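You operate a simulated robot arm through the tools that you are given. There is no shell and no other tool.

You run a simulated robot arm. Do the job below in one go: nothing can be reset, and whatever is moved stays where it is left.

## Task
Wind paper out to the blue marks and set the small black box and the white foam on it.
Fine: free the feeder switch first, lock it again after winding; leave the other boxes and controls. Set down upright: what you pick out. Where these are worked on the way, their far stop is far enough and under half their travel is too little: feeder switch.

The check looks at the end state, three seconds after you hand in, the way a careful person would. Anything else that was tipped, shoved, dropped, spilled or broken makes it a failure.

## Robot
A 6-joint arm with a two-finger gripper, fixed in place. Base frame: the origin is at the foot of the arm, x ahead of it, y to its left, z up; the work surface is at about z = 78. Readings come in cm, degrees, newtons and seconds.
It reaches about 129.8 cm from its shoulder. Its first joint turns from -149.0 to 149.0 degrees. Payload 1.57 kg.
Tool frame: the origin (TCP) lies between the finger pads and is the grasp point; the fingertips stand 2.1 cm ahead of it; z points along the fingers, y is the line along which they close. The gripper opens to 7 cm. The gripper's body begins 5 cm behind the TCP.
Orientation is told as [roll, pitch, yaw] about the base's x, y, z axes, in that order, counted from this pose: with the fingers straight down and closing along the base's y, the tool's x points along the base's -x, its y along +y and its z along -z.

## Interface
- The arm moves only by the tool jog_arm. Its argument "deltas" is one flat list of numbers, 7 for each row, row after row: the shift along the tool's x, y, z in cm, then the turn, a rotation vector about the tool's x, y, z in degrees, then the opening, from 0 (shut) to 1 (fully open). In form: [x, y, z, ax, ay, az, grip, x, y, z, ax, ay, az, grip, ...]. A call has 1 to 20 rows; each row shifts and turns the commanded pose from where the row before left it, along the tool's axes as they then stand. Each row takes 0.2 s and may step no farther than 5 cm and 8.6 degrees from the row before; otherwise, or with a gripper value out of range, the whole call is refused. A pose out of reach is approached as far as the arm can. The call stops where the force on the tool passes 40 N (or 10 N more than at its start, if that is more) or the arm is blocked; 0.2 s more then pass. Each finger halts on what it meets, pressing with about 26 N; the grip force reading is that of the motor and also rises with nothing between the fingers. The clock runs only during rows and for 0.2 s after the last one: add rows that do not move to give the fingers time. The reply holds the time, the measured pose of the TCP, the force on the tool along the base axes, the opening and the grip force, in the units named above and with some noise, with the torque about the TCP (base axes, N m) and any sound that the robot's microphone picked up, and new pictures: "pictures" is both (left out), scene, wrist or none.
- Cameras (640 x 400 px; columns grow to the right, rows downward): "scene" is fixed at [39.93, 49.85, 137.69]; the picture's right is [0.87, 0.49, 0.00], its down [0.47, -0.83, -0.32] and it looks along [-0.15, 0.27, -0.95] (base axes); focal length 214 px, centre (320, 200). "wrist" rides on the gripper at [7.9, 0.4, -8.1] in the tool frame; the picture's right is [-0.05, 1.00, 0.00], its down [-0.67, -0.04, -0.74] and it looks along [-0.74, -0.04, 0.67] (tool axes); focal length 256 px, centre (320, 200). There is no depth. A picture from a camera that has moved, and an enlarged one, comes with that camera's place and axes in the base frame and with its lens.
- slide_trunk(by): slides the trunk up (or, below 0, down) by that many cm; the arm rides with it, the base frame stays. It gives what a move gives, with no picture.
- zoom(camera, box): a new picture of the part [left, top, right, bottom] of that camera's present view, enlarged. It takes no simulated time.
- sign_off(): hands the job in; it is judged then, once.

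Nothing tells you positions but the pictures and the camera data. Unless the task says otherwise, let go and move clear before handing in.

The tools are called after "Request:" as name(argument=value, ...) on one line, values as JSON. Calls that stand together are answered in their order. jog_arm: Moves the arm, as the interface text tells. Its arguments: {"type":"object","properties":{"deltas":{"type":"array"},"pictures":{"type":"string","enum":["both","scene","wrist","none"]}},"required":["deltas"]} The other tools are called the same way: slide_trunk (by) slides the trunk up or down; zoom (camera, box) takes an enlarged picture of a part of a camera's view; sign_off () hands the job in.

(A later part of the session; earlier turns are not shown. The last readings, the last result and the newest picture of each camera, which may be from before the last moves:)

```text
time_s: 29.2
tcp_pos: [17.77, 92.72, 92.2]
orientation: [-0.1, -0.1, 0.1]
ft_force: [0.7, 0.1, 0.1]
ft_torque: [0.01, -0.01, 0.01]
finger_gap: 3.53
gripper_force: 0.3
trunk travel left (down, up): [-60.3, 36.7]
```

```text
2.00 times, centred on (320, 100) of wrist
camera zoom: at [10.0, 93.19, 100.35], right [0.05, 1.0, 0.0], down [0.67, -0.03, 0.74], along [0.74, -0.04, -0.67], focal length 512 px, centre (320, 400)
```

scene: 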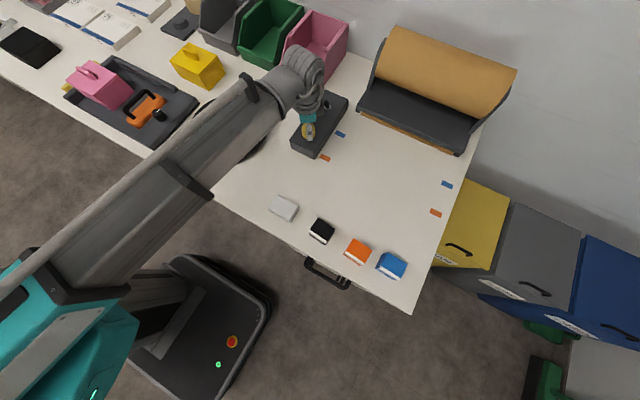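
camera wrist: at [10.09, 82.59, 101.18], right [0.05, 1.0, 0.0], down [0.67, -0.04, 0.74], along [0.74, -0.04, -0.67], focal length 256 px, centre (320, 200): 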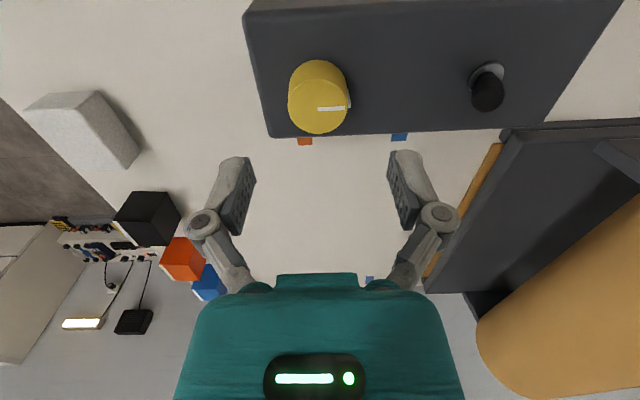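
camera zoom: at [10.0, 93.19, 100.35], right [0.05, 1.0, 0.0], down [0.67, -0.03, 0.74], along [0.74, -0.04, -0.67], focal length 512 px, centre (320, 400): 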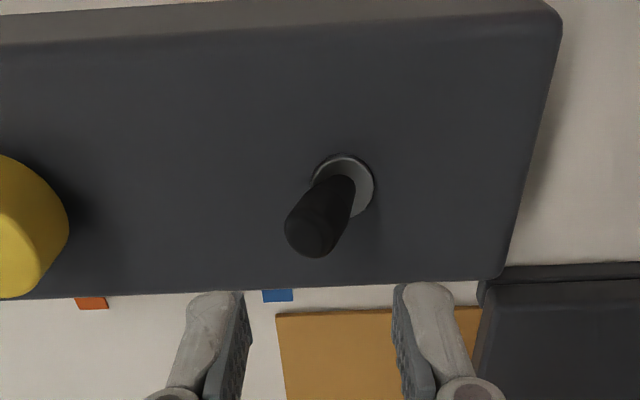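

The fingers straddle the switch, which is still in the freed position. I'll lower and push it back toward +y to lock it.

Request:
slide_trunk(by=-5.3)

Request:
jog_arm(deltas=[0, 0.4, 0, 0, 0, 0, 0.5, 0, 0.4, 0, 0, 0, 0, 0.5, 0, 0.4, 0, 0, 0, 0, 0.5, 0, 0.3, 0, 0, 0, 0, 0.5, 0, 0.3, 0, 0, 0, 0, 0.5], pictures="none")

Request:
zoom(camera="wrist", box=[160, 0, 480, 200])

```text
time_s: 30.2
tcp_pos: [17.84, 92.82, 86.85]
orientation: [0.0, 0.0, 0.2]
ft_force: [0.3, 0.5, 0.0]
ft_torque: [0.05, 0.03, -0.01]
finger_gap: 3.52
gripper_force: 0.2
trunk travel left (down, up): [-55.0, 42.0]
```

```text
time_s: 31.4
tcp_pos: [17.94, 94.6, 86.96]
orientation: [-0.1, 0.0, 0.2]
ft_force: [-0.6, 0.2, 0.7]
ft_torque: [0.03, -0.01, 0.02]
finger_gap: 3.48
gripper_force: 0.0
trunk travel left (down, up): [-55.0, 42.0]
```

```text
2.00 times, centred on (320, 100) of wrist
camera zoom: at [10.05, 95.0, 95.06], right [0.05, 1.0, 0.0], down [0.67, -0.04, 0.74], along [0.74, -0.04, -0.67], focal length 512 px, centre (320, 400)
```

zoom: 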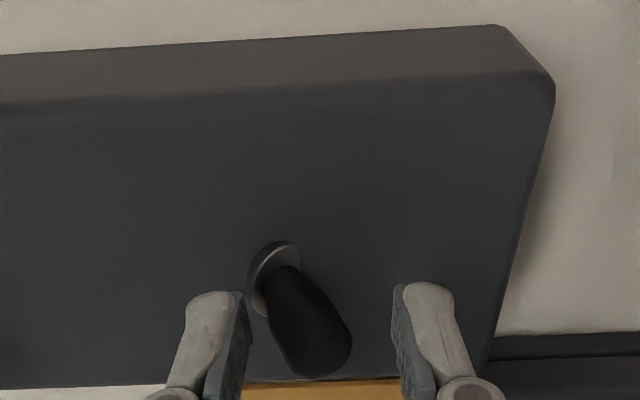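

Request:
jog_arm(deltas=[0, 0.3, 0, 0, 0, 0, 0.5, 0, 0.3, 0, 0, 0, 0, 0.5, 0, 0, 0, 0, 0, 0, 0.5], pictures="none")

Request:
zoom(camera="wrist", box=[160, 0, 480, 200])

```text
time_s: 32.2
tcp_pos: [17.82, 95.12, 86.85]
orientation: [0.1, 0.1, 0.1]
ft_force: [0.5, -2.7, 0.1]
ft_torque: [0.01, 0.02, -0.01]
finger_gap: 3.64
gripper_force: 1.2
trunk travel left (down, up): [-55.0, 42.0]
```

```text
2.00 times, centred on (320, 100) of wrist
camera zoom: at [10.01, 95.57, 95.08], right [0.05, 1.0, 0.0], down [0.67, -0.04, 0.74], along [0.74, -0.04, -0.67], focal length 512 px, centre (320, 400)
```

zoom: 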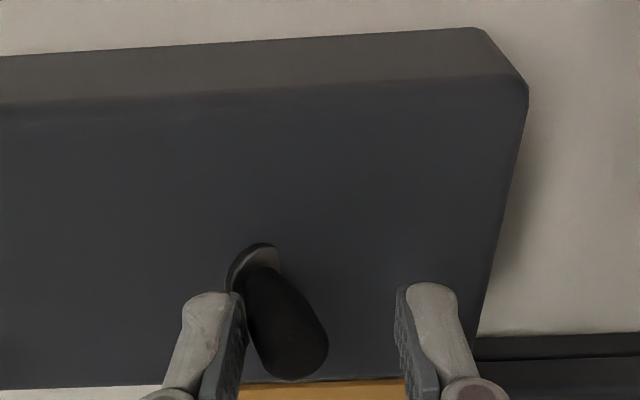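

The switch is back against its locked stop, with contact confirmed. I'll back off, rise, and go look at the white foam and the black box.

Request:
jog_arm(deltas=[0, -0.4, 0, 0, 0, 0, 0.5, 0, -0.5, 0, 0, 0, 0, 0.5], pictures="none")

Request:
slide_trunk(by=13)

Request:
zoom(camera="scene", box=[270, 70, 370, 180])

Request:
zoom(camera="scene", box=[260, 185, 350, 250])

Request:
zoom(camera="scene", box=[0, 0, 200, 160])

```text
time_s: 32.8
tcp_pos: [17.93, 94.08, 86.89]
orientation: [0.0, 0.0, 0.1]
ft_force: [-0.6, 0.3, -1.2]
ft_torque: [0.01, 0.03, -0.02]
finger_gap: 3.52
gripper_force: 0.1
trunk travel left (down, up): [-55.0, 42.0]
```

```text
time_s: 34.4
tcp_pos: [17.92, 94.25, 99.75]
orientation: [0.0, 0.0, 0.1]
ft_force: [-0.4, -0.7, 0.0]
ft_torque: [0.01, 0.0, -0.03]
finger_gap: 3.5
gripper_force: 0.0
trunk travel left (down, up): [-68.0, 29.0]
```

```text
3.64 times, centred on (320, 125) of scene
camera zoom: at [39.93, 49.85, 137.69], right [0.87, 0.49, 0.0], down [0.47, -0.83, -0.32], along [-0.15, 0.27, -0.95], focal length 780 px, centre (320, 473)
```

zoom: 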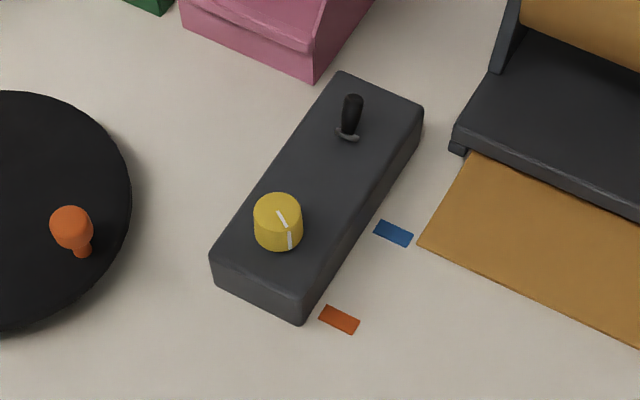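

```text
6.15 times, centred on (305, 218) of scene
camera zoom: at [39.93, 49.85, 137.69], right [0.87, 0.49, 0.0], down [0.47, -0.83, -0.32], along [-0.15, 0.27, -0.95], focal length 1320 px, centre (412, 92)
```

zoom: 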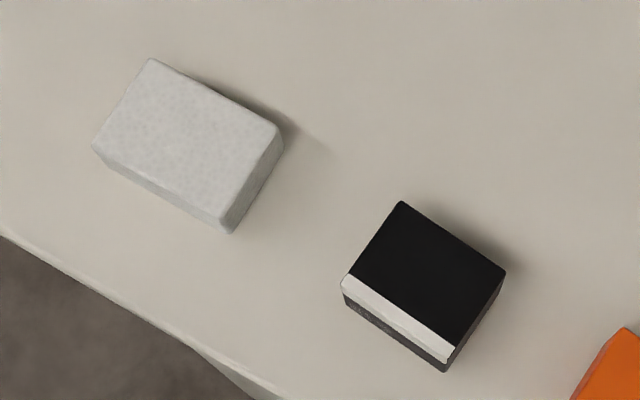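

```text
2.50 times, centred on (100, 80) of scene
camera zoom: at [39.93, 49.85, 137.69], right [0.87, 0.49, 0.0], down [0.47, -0.83, -0.32], along [-0.15, 0.27, -0.95], focal length 536 px, centre (870, 500)
```

zoom: 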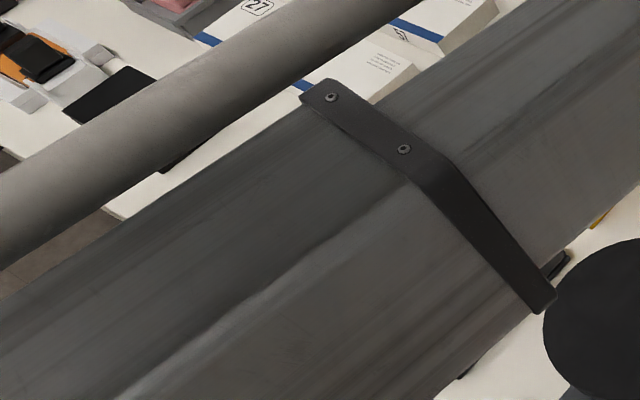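

The switch looks as it did at the start, the paper is at the marks, and the foam and black box are both visible. I'll move over for a wrist-camera look at the two items.

Request:
jog_arm(deltas=[1, -4, 0, 0, 0, 0, 1, 1, -4, 0, 0, 0, 0, 1, 1, -4, 0, 0, 0, 0, 1, 1, -4, 0, 0, 0, 0, 1, 1, -4, 0, 0, 0, 0, 1, 1, -4, 0, 0, 0, 0, 1, 1, -4, 0, 0, 0, 0, 1, 1, -4, 0, 0, 0, 0, 1, 0, 0, 0, 0, 0, 0, 1], pictures="both")

Request:
zoom(camera="wrist", box=[160, 0, 480, 200])

```text
time_s: 36.4
tcp_pos: [10.29, 62.18, 99.9]
orientation: [0.1, 0.0, 0.1]
ft_force: [0.3, -1.2, -0.6]
ft_torque: [0.02, 0.02, -0.01]
finger_gap: 7.01
gripper_force: 0.0
trunk travel left (down, up): [-68.0, 29.0]
camera wrist: at [2.33, 62.61, 108.08], right [0.05, 1.0, 0.0], down [0.67, -0.04, 0.74], along [0.74, -0.04, -0.67], focal length 256 px, centre (320, 200)
```

scene: 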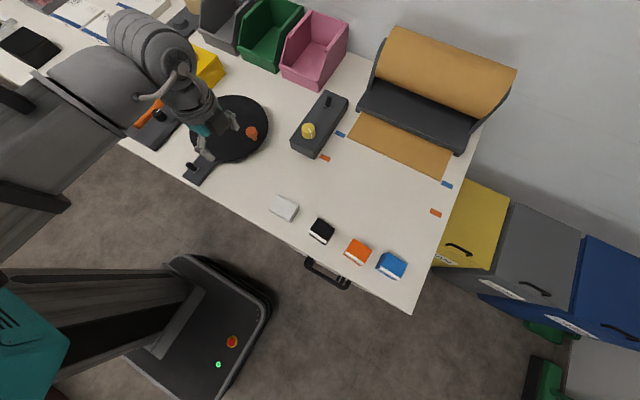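
wrist: 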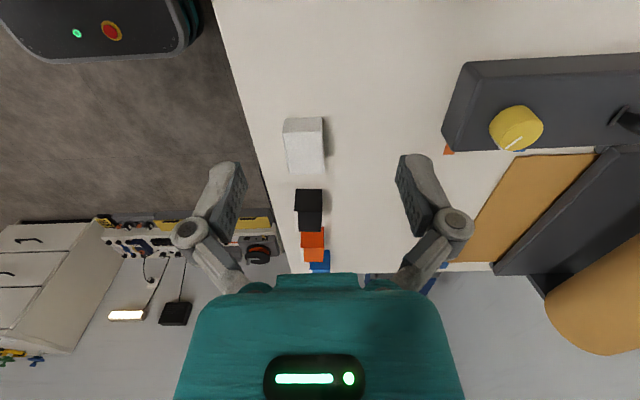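

```text
2.00 times, centred on (320, 100) of wrist
camera zoom: at [2.33, 62.61, 108.08], right [0.05, 1.0, 0.0], down [0.67, -0.04, 0.74], along [0.74, -0.04, -0.67], focal length 512 px, centre (320, 400)
```

zoom: 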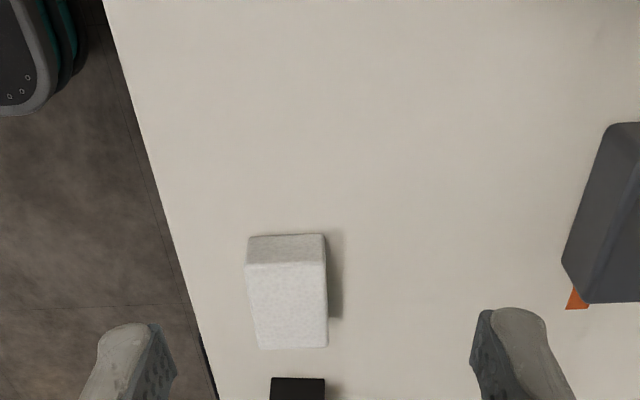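

Request:
zoom(camera="scene", box=[0, 0, 320, 200])

Request:
zoom(camera="scene", box=[100, 0, 260, 170])

```text
2.00 times, centred on (160, 100) of scene
camera zoom: at [39.93, 49.85, 137.69], right [0.87, 0.49, 0.0], down [0.47, -0.83, -0.32], along [-0.15, 0.27, -0.95], focal length 429 px, centre (640, 400)
```

zoom: 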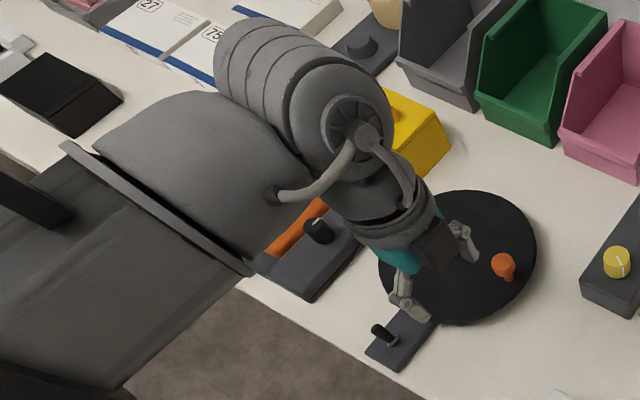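

```text
2.35 times, centred on (180, 85) of scene
camera zoom: at [39.93, 49.85, 137.69], right [0.87, 0.49, 0.0], down [0.47, -0.83, -0.32], along [-0.15, 0.27, -0.95], focal length 505 px, centre (649, 471)
```

zoom: 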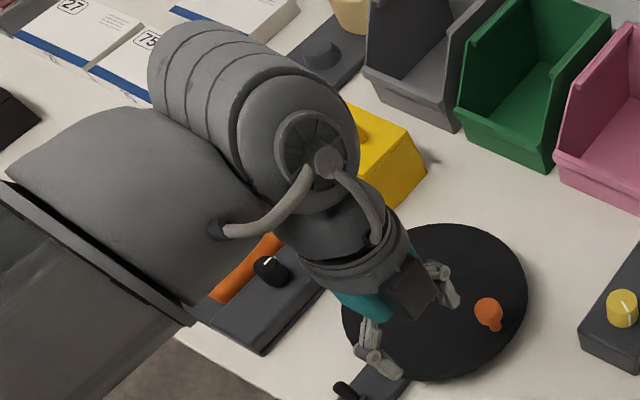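

The wrist module hangs about 11 cm above the TCP and the forearm runs left from it, so I need the heights of the tray items before lowering. I'll move over the foam at this height and look.

Request:
jog_arm(deltas=[-4, -0.6, 0, 0, 0, 0, 1, -4, -0.6, 0, 0, 0, 0, 1, -4, -0.6, 0, 0, 0, 0, 1, 0, 0, 0, 0, 0, 0, 1], pictures="both")

Request:
zoom(camera="scene", box=[40, 30, 280, 180])

Request:
zoom(camera="wrist", box=[200, 0, 440, 150])

```text
time_s: 37.4
tcp_pos: [22.25, 59.89, 99.95]
orientation: [-0.1, 0.1, 0.1]
ft_force: [0.5, -0.1, -0.3]
ft_torque: [0.03, 0.02, 0.01]
finger_gap: 7.02
gripper_force: 0.1
trunk travel left (down, up): [-68.0, 29.0]
camera wrist: at [14.35, 60.32, 108.07], right [0.05, 1.0, 0.0], down [0.67, -0.04, 0.74], along [0.74, -0.04, -0.67], focal length 256 px, centre (320, 200)
```

scene: 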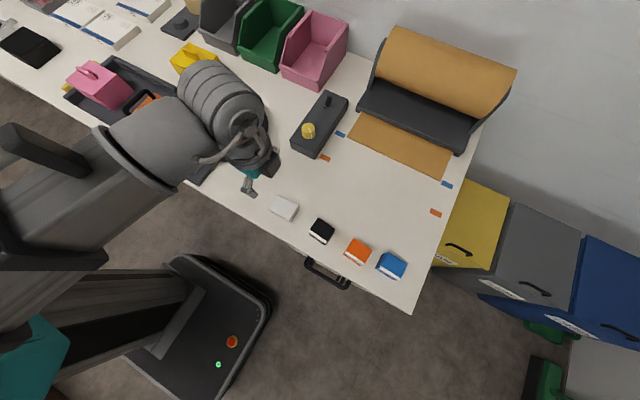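
wrist: 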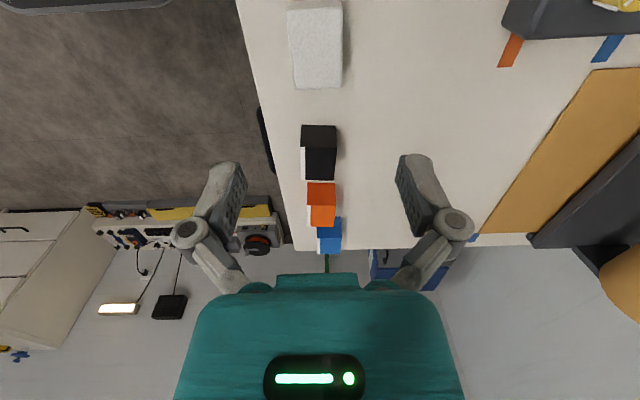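

```text
2.67 times, centred on (160, 105) of scene
camera zoom: at [39.93, 49.85, 137.69], right [0.87, 0.49, 0.0], down [0.47, -0.83, -0.32], along [-0.15, 0.27, -0.95], focal length 572 px, centre (747, 453)
```

zoom: 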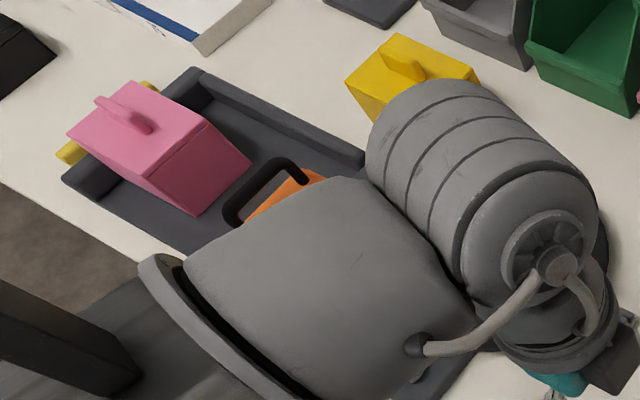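

```text
2.67 times, centred on (320, 75) of wrist
camera zoom: at [14.35, 60.32, 108.07], right [0.05, 1.0, 0.0], down [0.67, -0.04, 0.74], along [0.74, -0.04, -0.67], focal length 683 px, centre (320, 533)
```

zoom: 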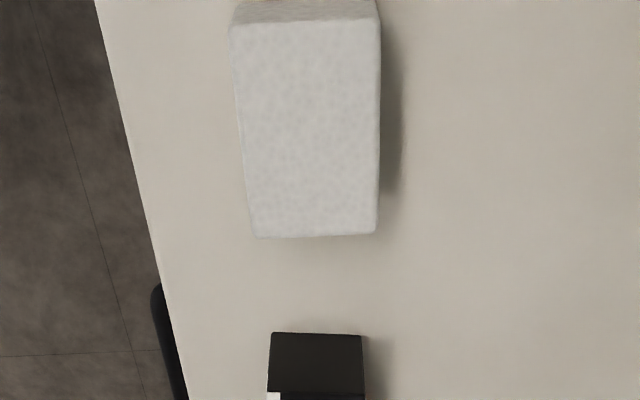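

The forearm actually lies over the table's front edge, well clear of the tray items, so lowering here is safe. The foam spans x 19.5–26.5, y 57.1–61.9 and is about 3.1 cm tall. I'll centre on it and lower partway to check.

Request:
jog_arm(deltas=[-0.75, -0.42, 0, 0, 0, 0, 1, 0, 0, 0, 0, 0, 0, 1], pictures="none")

Request:
slide_trunk(by=-11)

Request:
zoom(camera="wrist", box=[160, 0, 480, 200])

Request:
zoom(camera="scene", box=[120, 60, 360, 260])

```text
time_s: 38.0
tcp_pos: [22.86, 59.67, 99.98]
orientation: [-0.1, 0.0, 0.1]
ft_force: [-0.4, -0.3, 0.4]
ft_torque: [0.02, -0.01, 0.01]
finger_gap: 7.01
gripper_force: 0.1
trunk travel left (down, up): [-68.0, 29.0]
```

```text
time_s: 39.4
tcp_pos: [22.79, 59.59, 88.99]
orientation: [0.0, 0.0, 0.1]
ft_force: [0.1, 0.2, 0.8]
ft_torque: [-0.01, 0.04, 0.0]
finger_gap: 6.98
gripper_force: 0.0
trunk travel left (down, up): [-57.0, 40.0]
```

```text
2.00 times, centred on (320, 100) of wrist
camera zoom: at [14.98, 60.09, 97.08], right [0.05, 1.0, 0.0], down [0.67, -0.04, 0.74], along [0.74, -0.04, -0.67], focal length 512 px, centre (320, 400)
```

zoom: 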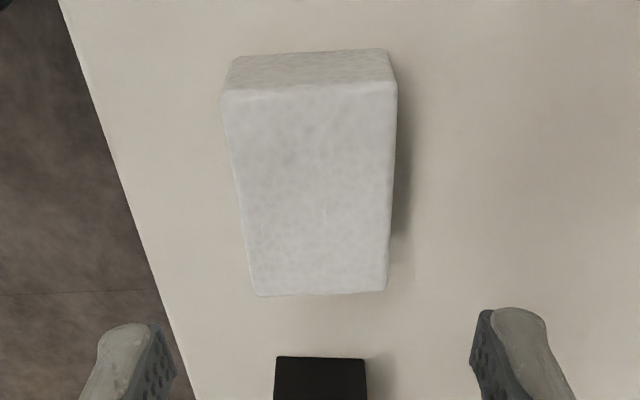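

```text
2.00 times, centred on (240, 160) of scene
camera zoom: at [39.93, 49.85, 137.69], right [0.87, 0.49, 0.0], down [0.47, -0.83, -0.32], along [-0.15, 0.27, -0.95], focal length 429 px, centre (480, 280)
```

zoom: 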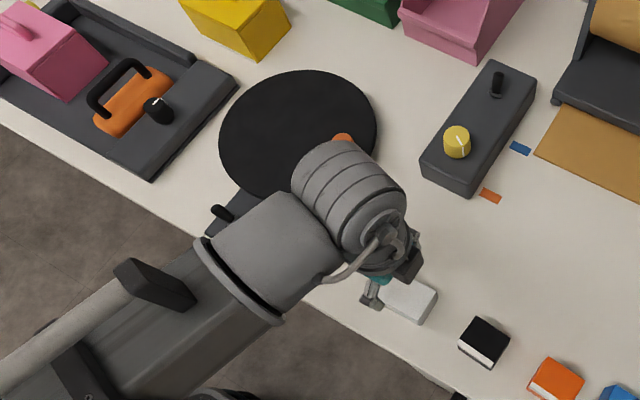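

Alignment is good: the foam centre is at about (23.05, 59.55). I'll lower the rest of the way and grip gently.

Request:
jog_arm(deltas=[-0.2, 0, 0, 0, 0, 0, 1, 0, 0, 0, 0, 0, 0, 1], pictures="none")

Request:
slide_trunk(by=-8)

Request:
zoom(camera="wrist", box=[160, 50, 480, 250])

Request:
zoom(camera="scene", box=[160, 100, 360, 260])

```text
time_s: 40.0
tcp_pos: [23.15, 59.75, 88.89]
orientation: [0.0, 0.0, 0.1]
ft_force: [-0.4, 1.3, 0.6]
ft_torque: [-0.02, 0.02, -0.01]
finger_gap: 7.02
gripper_force: 0.0
trunk travel left (down, up): [-57.0, 40.0]
```

```text
time_s: 41.1
tcp_pos: [23.04, 59.71, 80.78]
orientation: [0.0, 0.0, 0.1]
ft_force: [-0.2, 0.3, -0.2]
ft_torque: [0.02, 0.01, -0.01]
finger_gap: 6.97
gripper_force: 0.0
trunk travel left (down, up): [-49.0, 48.0]
```

```text
2.00 times, centred on (320, 150) of wrist
camera zoom: at [15.22, 60.14, 89.08], right [0.05, 1.0, 0.0], down [0.67, -0.04, 0.74], along [0.74, -0.04, -0.67], focal length 512 px, centre (320, 300)
```

zoom: 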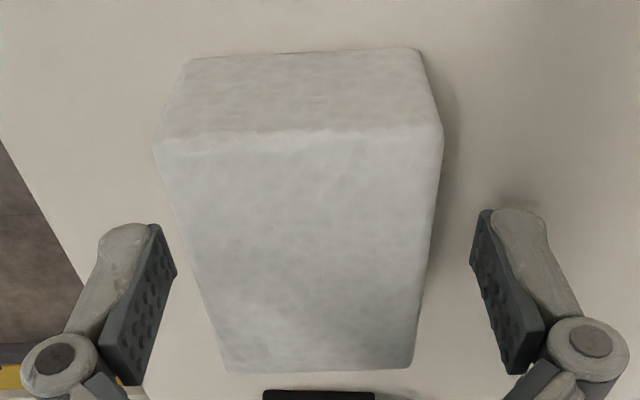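

```text
2.50 times, centred on (260, 180) of scene
camera zoom: at [39.93, 49.85, 137.69], right [0.87, 0.49, 0.0], down [0.47, -0.83, -0.32], along [-0.15, 0.27, -0.95], focal length 536 px, centre (470, 250)
```

zoom: 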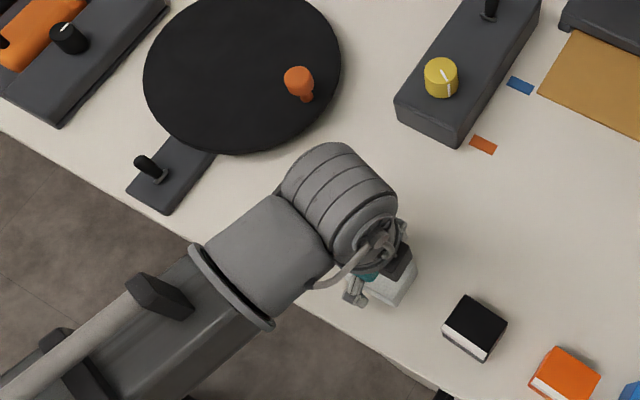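

Request:
jog_arm(deltas=[0, -0.1, 0, 0, 0, 0, 0.8, 0, 0, 0, 0, 0, 0, 0.6, 0, 0, 0, 0, 0, 0, 0.5, 0, 0, 0, 0, 0, 0, 0.5, 0, 0, 0, 0, 0, 0, 0.5], pictures="none")

Request:
zoom(camera="wrist", box=[160, 50, 480, 250])

```text
time_s: 42.4
tcp_pos: [23.11, 59.45, 80.94]
orientation: [0.1, 0.0, 0.1]
ft_force: [0.8, 1.6, 8.0]
ft_torque: [0.02, 0.0, 0.01]
finger_gap: 4.85
gripper_force: 25.9
trunk travel left (down, up): [-49.0, 48.0]
```

```text
2.00 times, centred on (320, 150) of wrist
camera zoom: at [15.24, 59.98, 89.1], right [0.05, 1.0, 0.0], down [0.67, -0.04, 0.74], along [0.74, -0.04, -0.67], focal length 512 px, centre (320, 300)
```

zoom: 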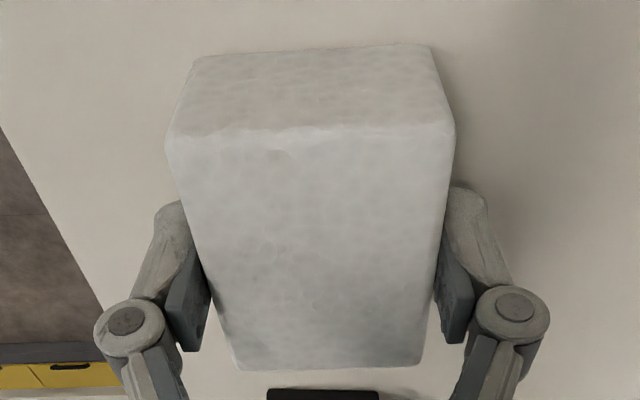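

The foam is held with a 4.85 cm gap. I'll lift it 10 cm and check it hangs level.

Request:
slide_trunk(by=3)

Request:
slide_trunk(by=8)

Request:
zoom(camera="wrist", box=[160, 50, 480, 250])

Request:
zoom(camera="scene", box=[160, 60, 480, 280])

```text
time_s: 43.1
tcp_pos: [23.15, 59.45, 83.84]
orientation: [0.0, -0.1, 0.1]
ft_force: [0.5, 0.8, -0.2]
ft_torque: [-0.01, 0.0, 0.02]
finger_gap: 4.86
gripper_force: 26.3
trunk travel left (down, up): [-52.0, 45.0]
```

```text
time_s: 44.3
tcp_pos: [23.16, 59.54, 91.9]
orientation: [0.0, 0.0, 0.2]
ft_force: [1.1, -0.1, 0.1]
ft_torque: [-0.03, -0.02, -0.03]
finger_gap: 4.86
gripper_force: 25.7
trunk travel left (down, up): [-60.0, 37.0]
```

```text
2.00 times, centred on (320, 150) of wrist
camera zoom: at [15.25, 60.01, 100.07], right [0.05, 1.0, 0.0], down [0.67, -0.04, 0.74], along [0.74, -0.04, -0.67], focal length 512 px, centre (320, 300)
```

zoom: 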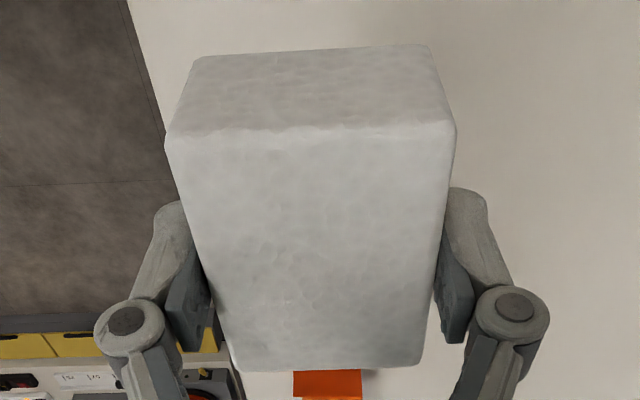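

```text
1.82 times, centred on (320, 170) of scene
camera zoom: at [39.93, 49.85, 137.69], right [0.87, 0.49, 0.0], down [0.47, -0.83, -0.32], along [-0.15, 0.27, -0.95], focal length 390 px, centre (320, 254)
```

zoom: 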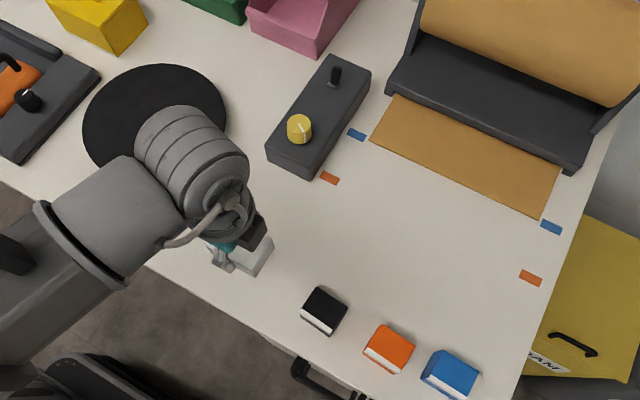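

Request:
jog_arm(deltas=[-2.48, 3.45, 0, 0, 0, 0, 0.5, -2.48, 3.45, 0, 0, 0, 0, 0.5, -2.48, 3.45, 0, 0, 0, 0, 0.5, -2.48, 3.45, 0, 0, 0, 0, 0.5, -2.48, 3.45, 0, 0, 0, 0, 0.5, -2.48, 3.45, 0, 0, 0, 0, 0.5, -2.48, 3.45, 0, 0, 0, 0, 0.5, -2.48, 3.45, 0, 0, 0, 0, 0.5, -2.48, 3.45, 0, 0, 0, 0, 0.5, -2.48, 3.4, 0, 0, 0, 0, 0.5, 0, 0, 0, 0, 0, 0, 0.5], pictures="both")

Request:
zoom(camera="scene", box=[300, 10, 540, 210])

```text
time_s: 46.7
tcp_pos: [47.99, 94.13, 91.73]
orientation: [0.0, 0.0, 0.1]
ft_force: [0.3, -0.3, -1.4]
ft_torque: [-0.05, -0.03, -0.02]
finger_gap: 4.88
gripper_force: 26.2
trunk travel left (down, up): [-60.0, 37.0]
camera wrist: at [40.05, 94.58, 100.04], right [0.05, 1.0, 0.0], down [0.67, -0.03, 0.74], along [0.74, -0.04, -0.67], focal length 256 px, centre (320, 200)
```

scene: 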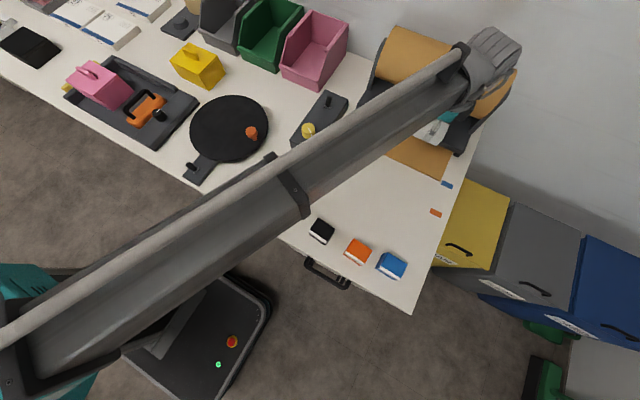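
wrist: 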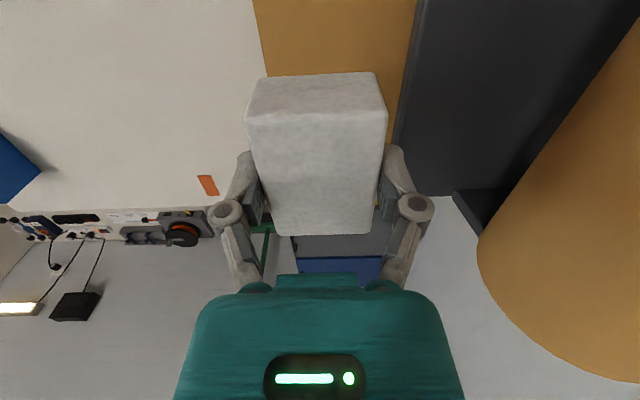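

```text
2.00 times, centred on (420, 110) of scene
camera zoom: at [39.93, 49.85, 137.69], right [0.87, 0.49, 0.0], down [0.47, -0.83, -0.32], along [-0.15, 0.27, -0.95], focal length 429 px, centre (120, 380)
```

zoom: 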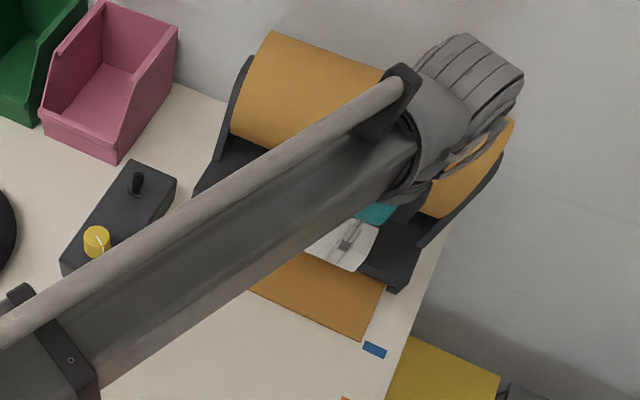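

The foam is above the paper at about (48, 94), and by my estimate the wrist module clears the roll by about 4 cm. I'll lower in stages and watch.

Request:
slide_trunk(by=-5)

Request:
zoom(camera="scene", box=[300, 10, 540, 210])

Request:
zoom(camera="wrist", box=[0, 0, 640, 400])

```text
time_s: 47.6
tcp_pos: [47.92, 94.16, 86.83]
orientation: [0.0, 0.0, 0.2]
ft_force: [-0.6, 0.8, 0.4]
ft_torque: [0.01, -0.01, 0.0]
finger_gap: 4.87
gripper_force: 26.0
trunk travel left (down, up): [-55.0, 42.0]
```

```text
2.00 times, centred on (420, 110) of scene
camera zoom: at [39.93, 49.85, 137.69], right [0.87, 0.49, 0.0], down [0.47, -0.83, -0.32], along [-0.15, 0.27, -0.95], focal length 429 px, centre (120, 380)
```

zoom: 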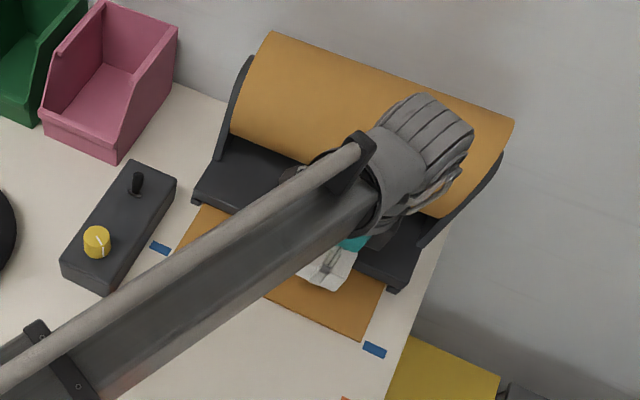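

```text
1.00 times, centred on (320, 200) of wrist (not enlarged: the box is as wide or as high as the picture)
camera zoom: at [40.04, 94.54, 95.07], right [0.05, 1.0, 0.0], down [0.67, -0.04, 0.74], along [0.74, -0.04, -0.67], focal length 256 px, centre (320, 200)
```

zoom: 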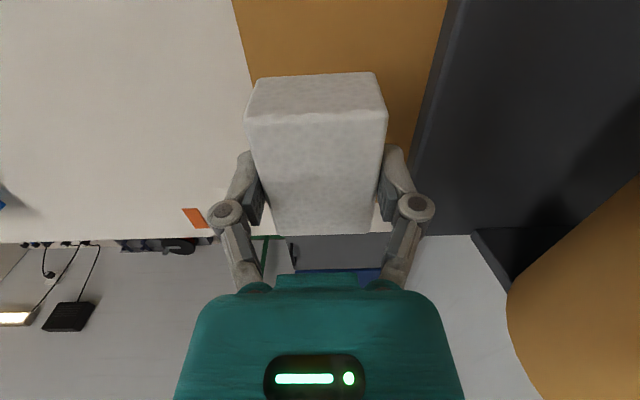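

Tracking features between the two heights puts the wrist module at y≈95–98, well clear of the roll. I'll continue lowering to the paper.

Request:
slide_trunk(by=-5.2)

Request:
zoom(camera="scene", box=[350, 80, 480, 190])

```text
time_s: 48.5
tcp_pos: [47.89, 94.12, 81.78]
orientation: [0.0, 0.0, 0.1]
ft_force: [-1.0, -0.3, -0.8]
ft_torque: [0.03, -0.01, 0.02]
finger_gap: 4.85
gripper_force: 26.0
trunk travel left (down, up): [-49.8, 47.2]
```

```text
3.64 times, centred on (415, 135) of scene
camera zoom: at [39.93, 49.85, 137.69], right [0.87, 0.49, 0.0], down [0.47, -0.83, -0.32], along [-0.15, 0.27, -0.95], focal length 780 px, centre (-26, 436)
```

zoom: 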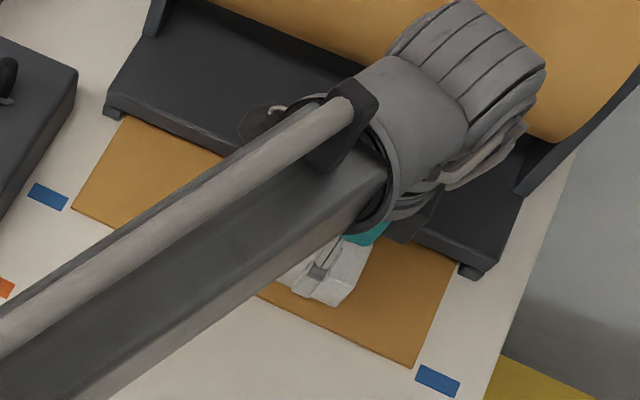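

Request:
slide_trunk(by=-0.6)

```text
time_s: 49.1
tcp_pos: [47.85, 94.11, 81.18]
orientation: [0.1, -0.1, 0.2]
ft_force: [0.2, 3.7, 13.2]
ft_torque: [0.07, 0.0, 0.0]
finger_gap: 4.88
gripper_force: 26.0
trunk travel left (down, up): [-49.2, 47.8]
```

The foam touches the paper, at 13 N. I'll ease up slightly, then open the fingers slowly.

Request:
slide_trunk(by=0.1)

Request:
jog_arm(deltas=[0, 0, 0, 0, 0, 0, 0.65, 0, 0, 0, 0, 0, 0, 0.7, 0, 0, 0, 0, 0, 0, 0.75, 0, 0, 0, 0, 0, 0, 0.8, 0, 0, 0, 0, 0, 0, 0.85, 0, 0, 0, 0, 0, 0, 0.9, 0, 0, 0, 0, 0, 0, 0.9], pictures="wrist")

```text
time_s: 49.6
tcp_pos: [47.89, 94.16, 81.16]
orientation: [0.0, 0.1, 0.1]
ft_force: [-0.5, 0.6, 5.0]
ft_torque: [0.02, -0.01, -0.03]
finger_gap: 4.87
gripper_force: 25.8
trunk travel left (down, up): [-49.3, 47.7]
```

```text
time_s: 51.2
tcp_pos: [47.92, 94.12, 81.12]
orientation: [0.0, 0.1, 0.1]
ft_force: [0.8, -1.0, 0.0]
ft_torque: [0.03, 0.0, -0.01]
finger_gap: 6.29
gripper_force: 0.1
trunk travel left (down, up): [-49.3, 47.7]
camera wrist: at [40.04, 94.55, 89.36], right [0.05, 1.0, 0.0], down [0.67, -0.04, 0.74], along [0.74, -0.04, -0.67], focal length 256 px, centre (320, 200)
```

wrist: 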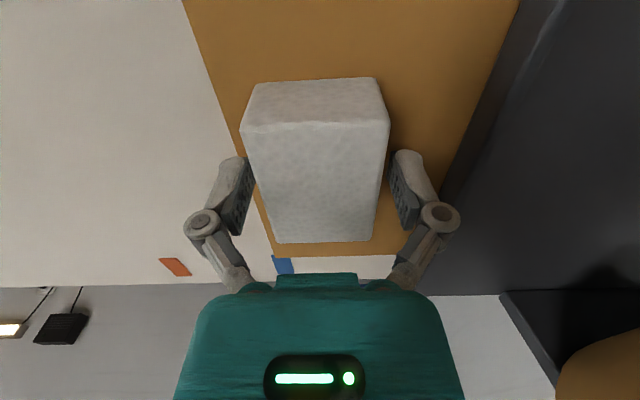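

The foam is sitting flat on the paper. I'll rise and head to the black box.

Request:
slide_trunk(by=14)

Request:
jog_arm(deltas=[1.68, -4.33, 0, 0, 0, 0, 1, 1.68, -4.33, 0, 0, 0, 0, 1, 1.68, -4.33, 0, 0, 0, 0, 1, 1.68, -4.33, 0, 0, 0, 0, 1, 1.68, -4.33, 0, 0, 0, 0, 1, 1.68, -4.33, 0, 0, 0, 0, 1, 1.68, -4.33, 0, 0, 0, 0, 1, 1.68, -4.33, 0, 0, 0, 0, 1, 0, 0, 0, 0, 0, 0, 1], pictures="both")

Request:
zoom(camera="wrist", box=[200, 0, 440, 150])

Request:
zoom(camera="scene", box=[320, 80, 480, 200])

```text
time_s: 52.9
tcp_pos: [47.92, 94.09, 95.1]
orientation: [0.1, 0.0, 0.2]
ft_force: [-0.5, -0.3, 0.1]
ft_torque: [-0.02, -0.01, 0.0]
finger_gap: 6.28
gripper_force: 0.0
trunk travel left (down, up): [-63.3, 33.7]
```

```text
time_s: 54.9
tcp_pos: [34.16, 59.32, 95.11]
orientation: [0.0, 0.0, 0.0]
ft_force: [0.0, -0.7, 0.5]
ft_torque: [0.0, -0.03, 0.0]
finger_gap: 7.01
gripper_force: 0.0
out of reach, approached as far as the arm can: row 7
trunk travel left (down, up): [-63.3, 33.7]
camera wrist: at [26.31, 59.83, 103.39], right [0.05, 1.0, 0.0], down [0.67, -0.04, 0.74], along [0.74, -0.04, -0.67], focal length 256 px, centre (320, 200)
```

scene: 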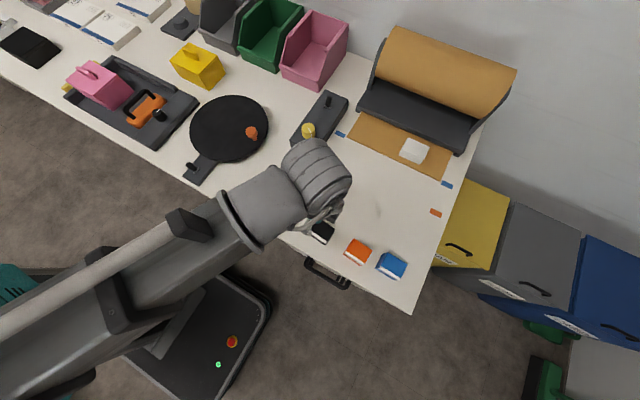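
wrist: 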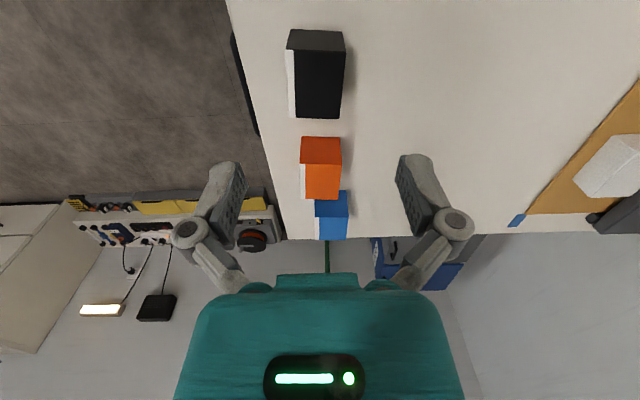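

```text
2.67 times, centred on (320, 75) of wrist
camera zoom: at [26.31, 59.83, 103.39], right [0.05, 1.0, 0.0], down [0.67, -0.04, 0.74], along [0.74, -0.04, -0.67], focal length 683 px, centre (320, 533)
```

zoom: 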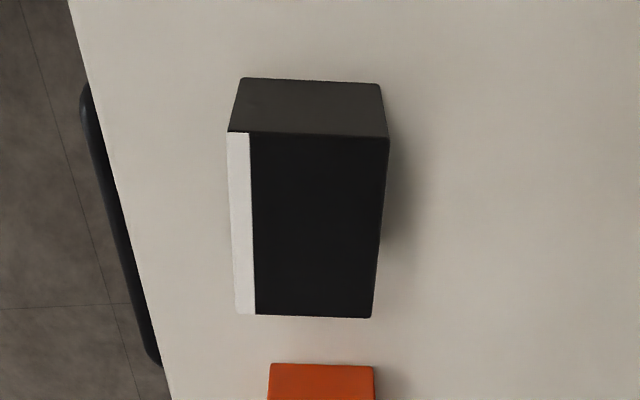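

```text
3.33 times, centred on (400, 140) of scene
camera zoom: at [39.93, 49.85, 137.69], right [0.87, 0.49, 0.0], down [0.47, -0.83, -0.32], along [-0.15, 0.27, -0.95], focal length 715 px, centre (53, 400)
```

zoom: 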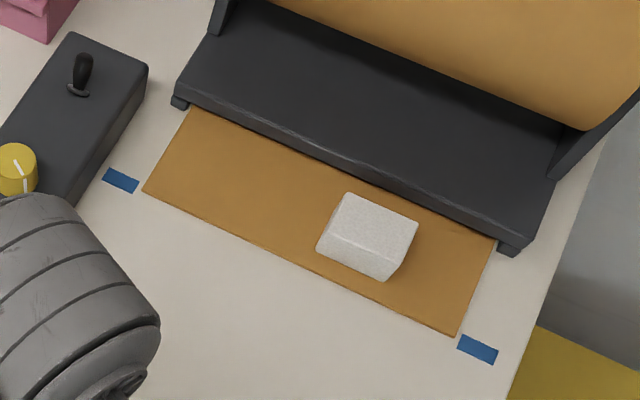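

The foam is placed well. The black box is at about (35.5, 58.95), 5.5 × 4.5 × 4.5 cm, with a yaw of about -6°. I'll align with it and lower partway.

Request:
jog_arm(deltas=[-1.34, -0.37, 0, 0, 0, 6, 1, 0, 0, 0, 0, 0, 0, 1], pictures="none")

Request:
slide_trunk(by=-6)

Request:
zoom(camera="wrist", box=[160, 0, 480, 200])

```text
time_s: 55.5
tcp_pos: [35.52, 59.03, 95.16]
orientation: [0.1, 0.0, -6.0]
ft_force: [1.2, 0.5, 0.2]
ft_torque: [0.02, -0.01, 0.0]
finger_gap: 7.01
gripper_force: 0.1
trunk travel left (down, up): [-63.3, 33.7]
```

```text
time_s: 56.5
tcp_pos: [35.56, 58.97, 89.21]
orientation: [0.1, 0.0, -6.0]
ft_force: [0.0, -0.2, 0.0]
ft_torque: [-0.01, 0.0, -0.02]
finger_gap: 7.0
gripper_force: 0.0
trunk travel left (down, up): [-57.3, 39.7]
```

```text
2.00 times, centred on (320, 100) of wrist
camera zoom: at [27.73, 60.32, 97.38], right [0.16, 0.99, 0.0], down [0.66, -0.1, 0.74], along [0.74, -0.12, -0.67], focal length 512 px, centre (320, 400)
```

zoom: 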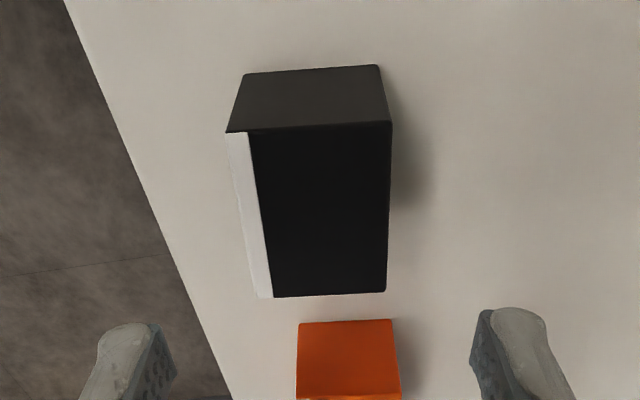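

Request:
jog_arm(deltas=[-0.25, -0.1, 0, 0, 0, -0.7, 1, 0, 0, 0, 0, 0, 0, 1], pictures="none")

Request:
slide_trunk(by=-8)

Request:
zoom(camera="wrist", box=[160, 50, 480, 250])

Request:
zoom(camera="scene", box=[200, 120, 440, 300])

```text
time_s: 57.0
tcp_pos: [35.73, 58.98, 89.13]
orientation: [0.1, 0.0, -5.2]
ft_force: [-0.6, -0.2, 0.3]
ft_torque: [0.0, -0.01, -0.01]
finger_gap: 6.98
gripper_force: 0.0
trunk travel left (down, up): [-57.3, 39.7]
```

```text
time_s: 58.2
tcp_pos: [35.59, 59.0, 81.19]
orientation: [0.0, -0.1, -5.2]
ft_force: [-0.1, 0.6, -0.1]
ft_torque: [-0.03, 0.02, -0.02]
finger_gap: 7.01
gripper_force: 0.0
trunk travel left (down, up): [-49.3, 47.7]
```

```text
2.00 times, centred on (320, 150) of wrist
camera zoom: at [27.94, 60.13, 89.38], right [0.14, 0.99, 0.0], down [0.66, -0.1, 0.74], along [0.74, -0.11, -0.67], focal length 512 px, centre (320, 300)
```

zoom: 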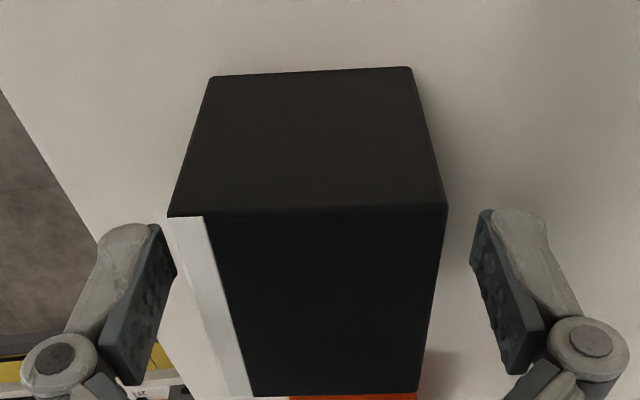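

```text
2.22 times, centred on (320, 210) of scene
camera zoom: at [39.93, 49.85, 137.69], right [0.87, 0.49, 0.0], down [0.47, -0.83, -0.32], along [-0.15, 0.27, -0.95], focal length 477 px, centre (320, 178)
```

zoom: 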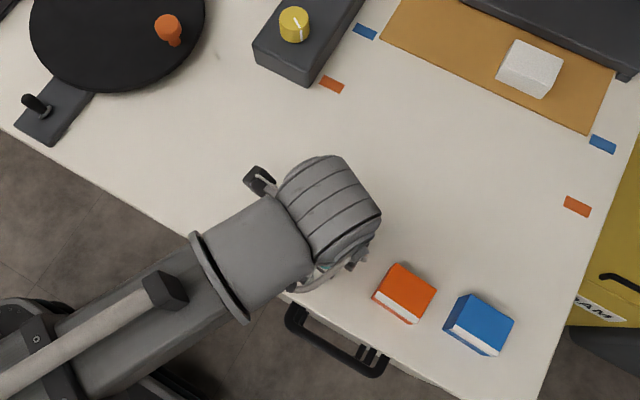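

The box is centred between the fingers, so I'll close on it.

Request:
jog_arm(deltas=[0, -0.1, 0, 0, 0, 0, 0.8, 0, 0, 0, 0, 0, 0, 0.65, 0, 0, 0, 0, 0, 0, 0.5, 0, 0, 0, 0, 0, 0, 0.4, 0, 0, 0, 0, 0, 0, 0.4, 0, 0, 0, 0, 0, 0, 0.4], pictures="none")

Request:
zoom(camera="wrist", box=[160, 50, 480, 250])

```text
time_s: 59.6
tcp_pos: [35.71, 58.78, 81.23]
orientation: [-0.1, 0.0, -5.4]
ft_force: [-0.1, 1.3, 4.6]
ft_torque: [-0.02, -0.01, 0.0]
finger_gap: 4.36
gripper_force: 25.9
trunk travel left (down, up): [-49.3, 47.7]
```

```text
2.00 times, centred on (320, 150) of wrist
camera zoom: at [27.9, 60.0, 89.39], right [0.14, 0.99, 0.0], down [0.66, -0.1, 0.74], along [0.74, -0.11, -0.67], focal length 512 px, centre (320, 300)
```

zoom: 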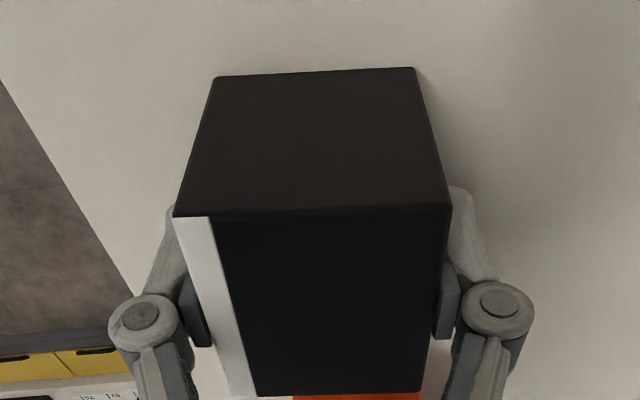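

The black box is gripped with a 4.36 cm gap. I'll lift it.

Request:
slide_trunk(by=3)

Request:
slide_trunk(by=8)

Request:
zoom(camera="wrist", box=[160, 50, 480, 250])

Request:
zoom(camera="scene", box=[200, 120, 440, 300])

```text
time_s: 60.4
tcp_pos: [35.67, 59.0, 84.1]
orientation: [0.0, 0.1, -5.2]
ft_force: [-0.1, 0.2, -0.4]
ft_torque: [-0.01, -0.02, 0.02]
finger_gap: 4.39
gripper_force: 25.7
trunk travel left (down, up): [-52.3, 44.7]
```

```text
time_s: 61.5
tcp_pos: [35.73, 58.85, 92.14]
orientation: [0.0, 0.1, -5.2]
ft_force: [0.6, -0.7, 0.3]
ft_torque: [0.01, -0.01, 0.01]
finger_gap: 4.4
gripper_force: 26.0
trunk travel left (down, up): [-60.3, 36.7]
```

```text
2.00 times, centred on (320, 150) of wrist
camera zoom: at [27.91, 60.02, 100.36], right [0.14, 0.99, 0.0], down [0.66, -0.1, 0.74], along [0.74, -0.11, -0.67], focal length 512 px, centre (320, 300)
```

zoom: 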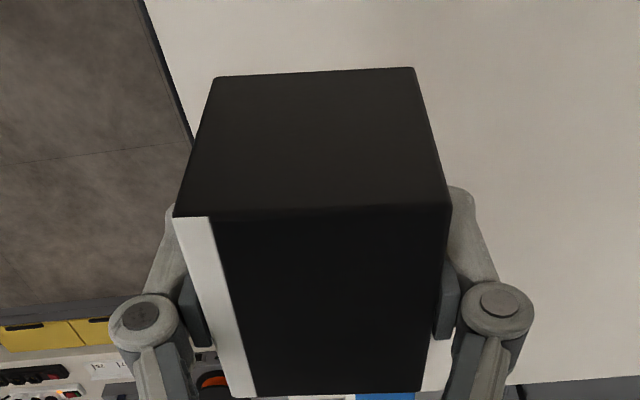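

```text
2.22 times, centred on (320, 210) of scene
camera zoom: at [39.93, 49.85, 137.69], right [0.87, 0.49, 0.0], down [0.47, -0.83, -0.32], along [-0.15, 0.27, -0.95], focal length 477 px, centre (320, 178)
```

zoom: 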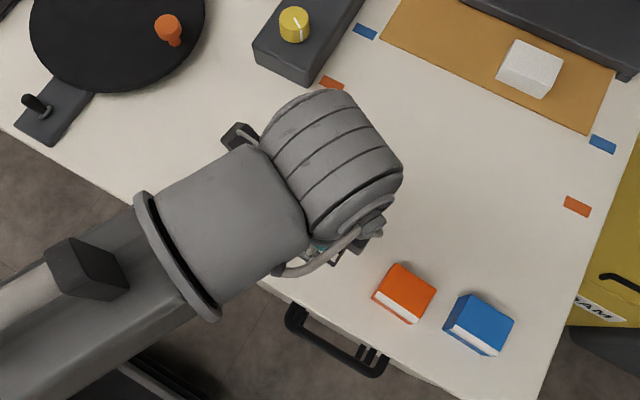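

Request:
jog_arm(deltas=[0, 0, 0, 0, 0, -5.2, 0.4, -0.03, 4.39, 0, 0, 0, 0, 0.4, -0.03, 4.39, 0, 0, 0, 0, 0.4, -0.03, 4.39, 0, 0, 0, 0, 0.4, -0.03, 4.39, 0, 0, 0, 0, 0.4, -0.03, 4.39, 0, 0, 0, 0, 0.4, -0.03, 4.39, 0, 0, 0, 0, 0.4, -0.03, 4.39, 0, 0, 0, 0, 0.4, -0.03, 4.39, 0, 0, 0, 0, 0.4, 0, 0, 0, 0, 0, 0, 0.4], pictures="both")

```text
time_s: 63.7
tcp_pos: [35.92, 94.22, 92.09]
orientation: [0.1, -0.1, -0.1]
ft_force: [1.3, -0.6, -0.5]
ft_torque: [-0.01, 0.0, 0.01]
finger_gap: 4.4
gripper_force: 25.8
out of reach, approached as far as the arm can: row 6, 7
trunk travel left (down, up): [-60.3, 36.7]
camera wrist: at [28.08, 94.59, 100.34], right [0.05, 1.0, 0.0], down [0.67, -0.04, 0.74], along [0.74, -0.04, -0.67], focal length 256 px, centre (320, 200)
```

scene: 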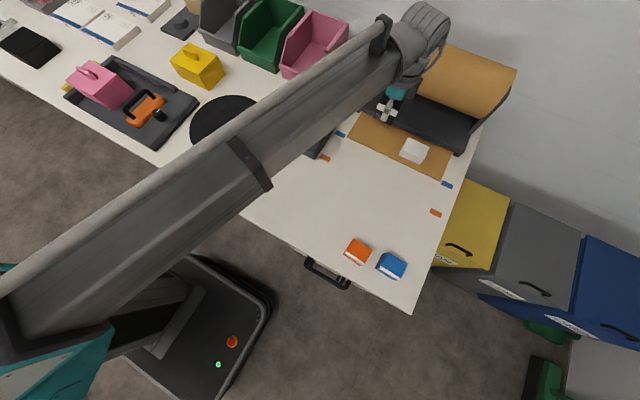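
wrist: 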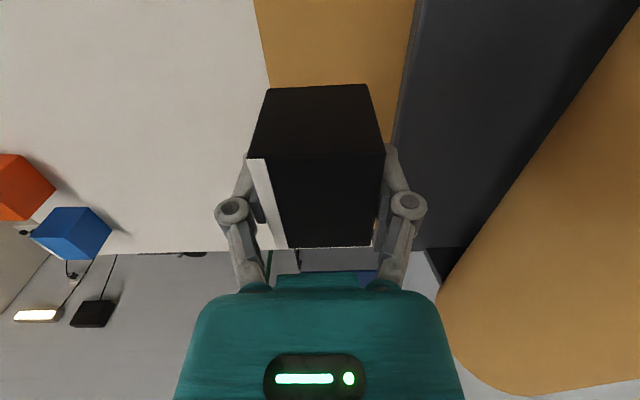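

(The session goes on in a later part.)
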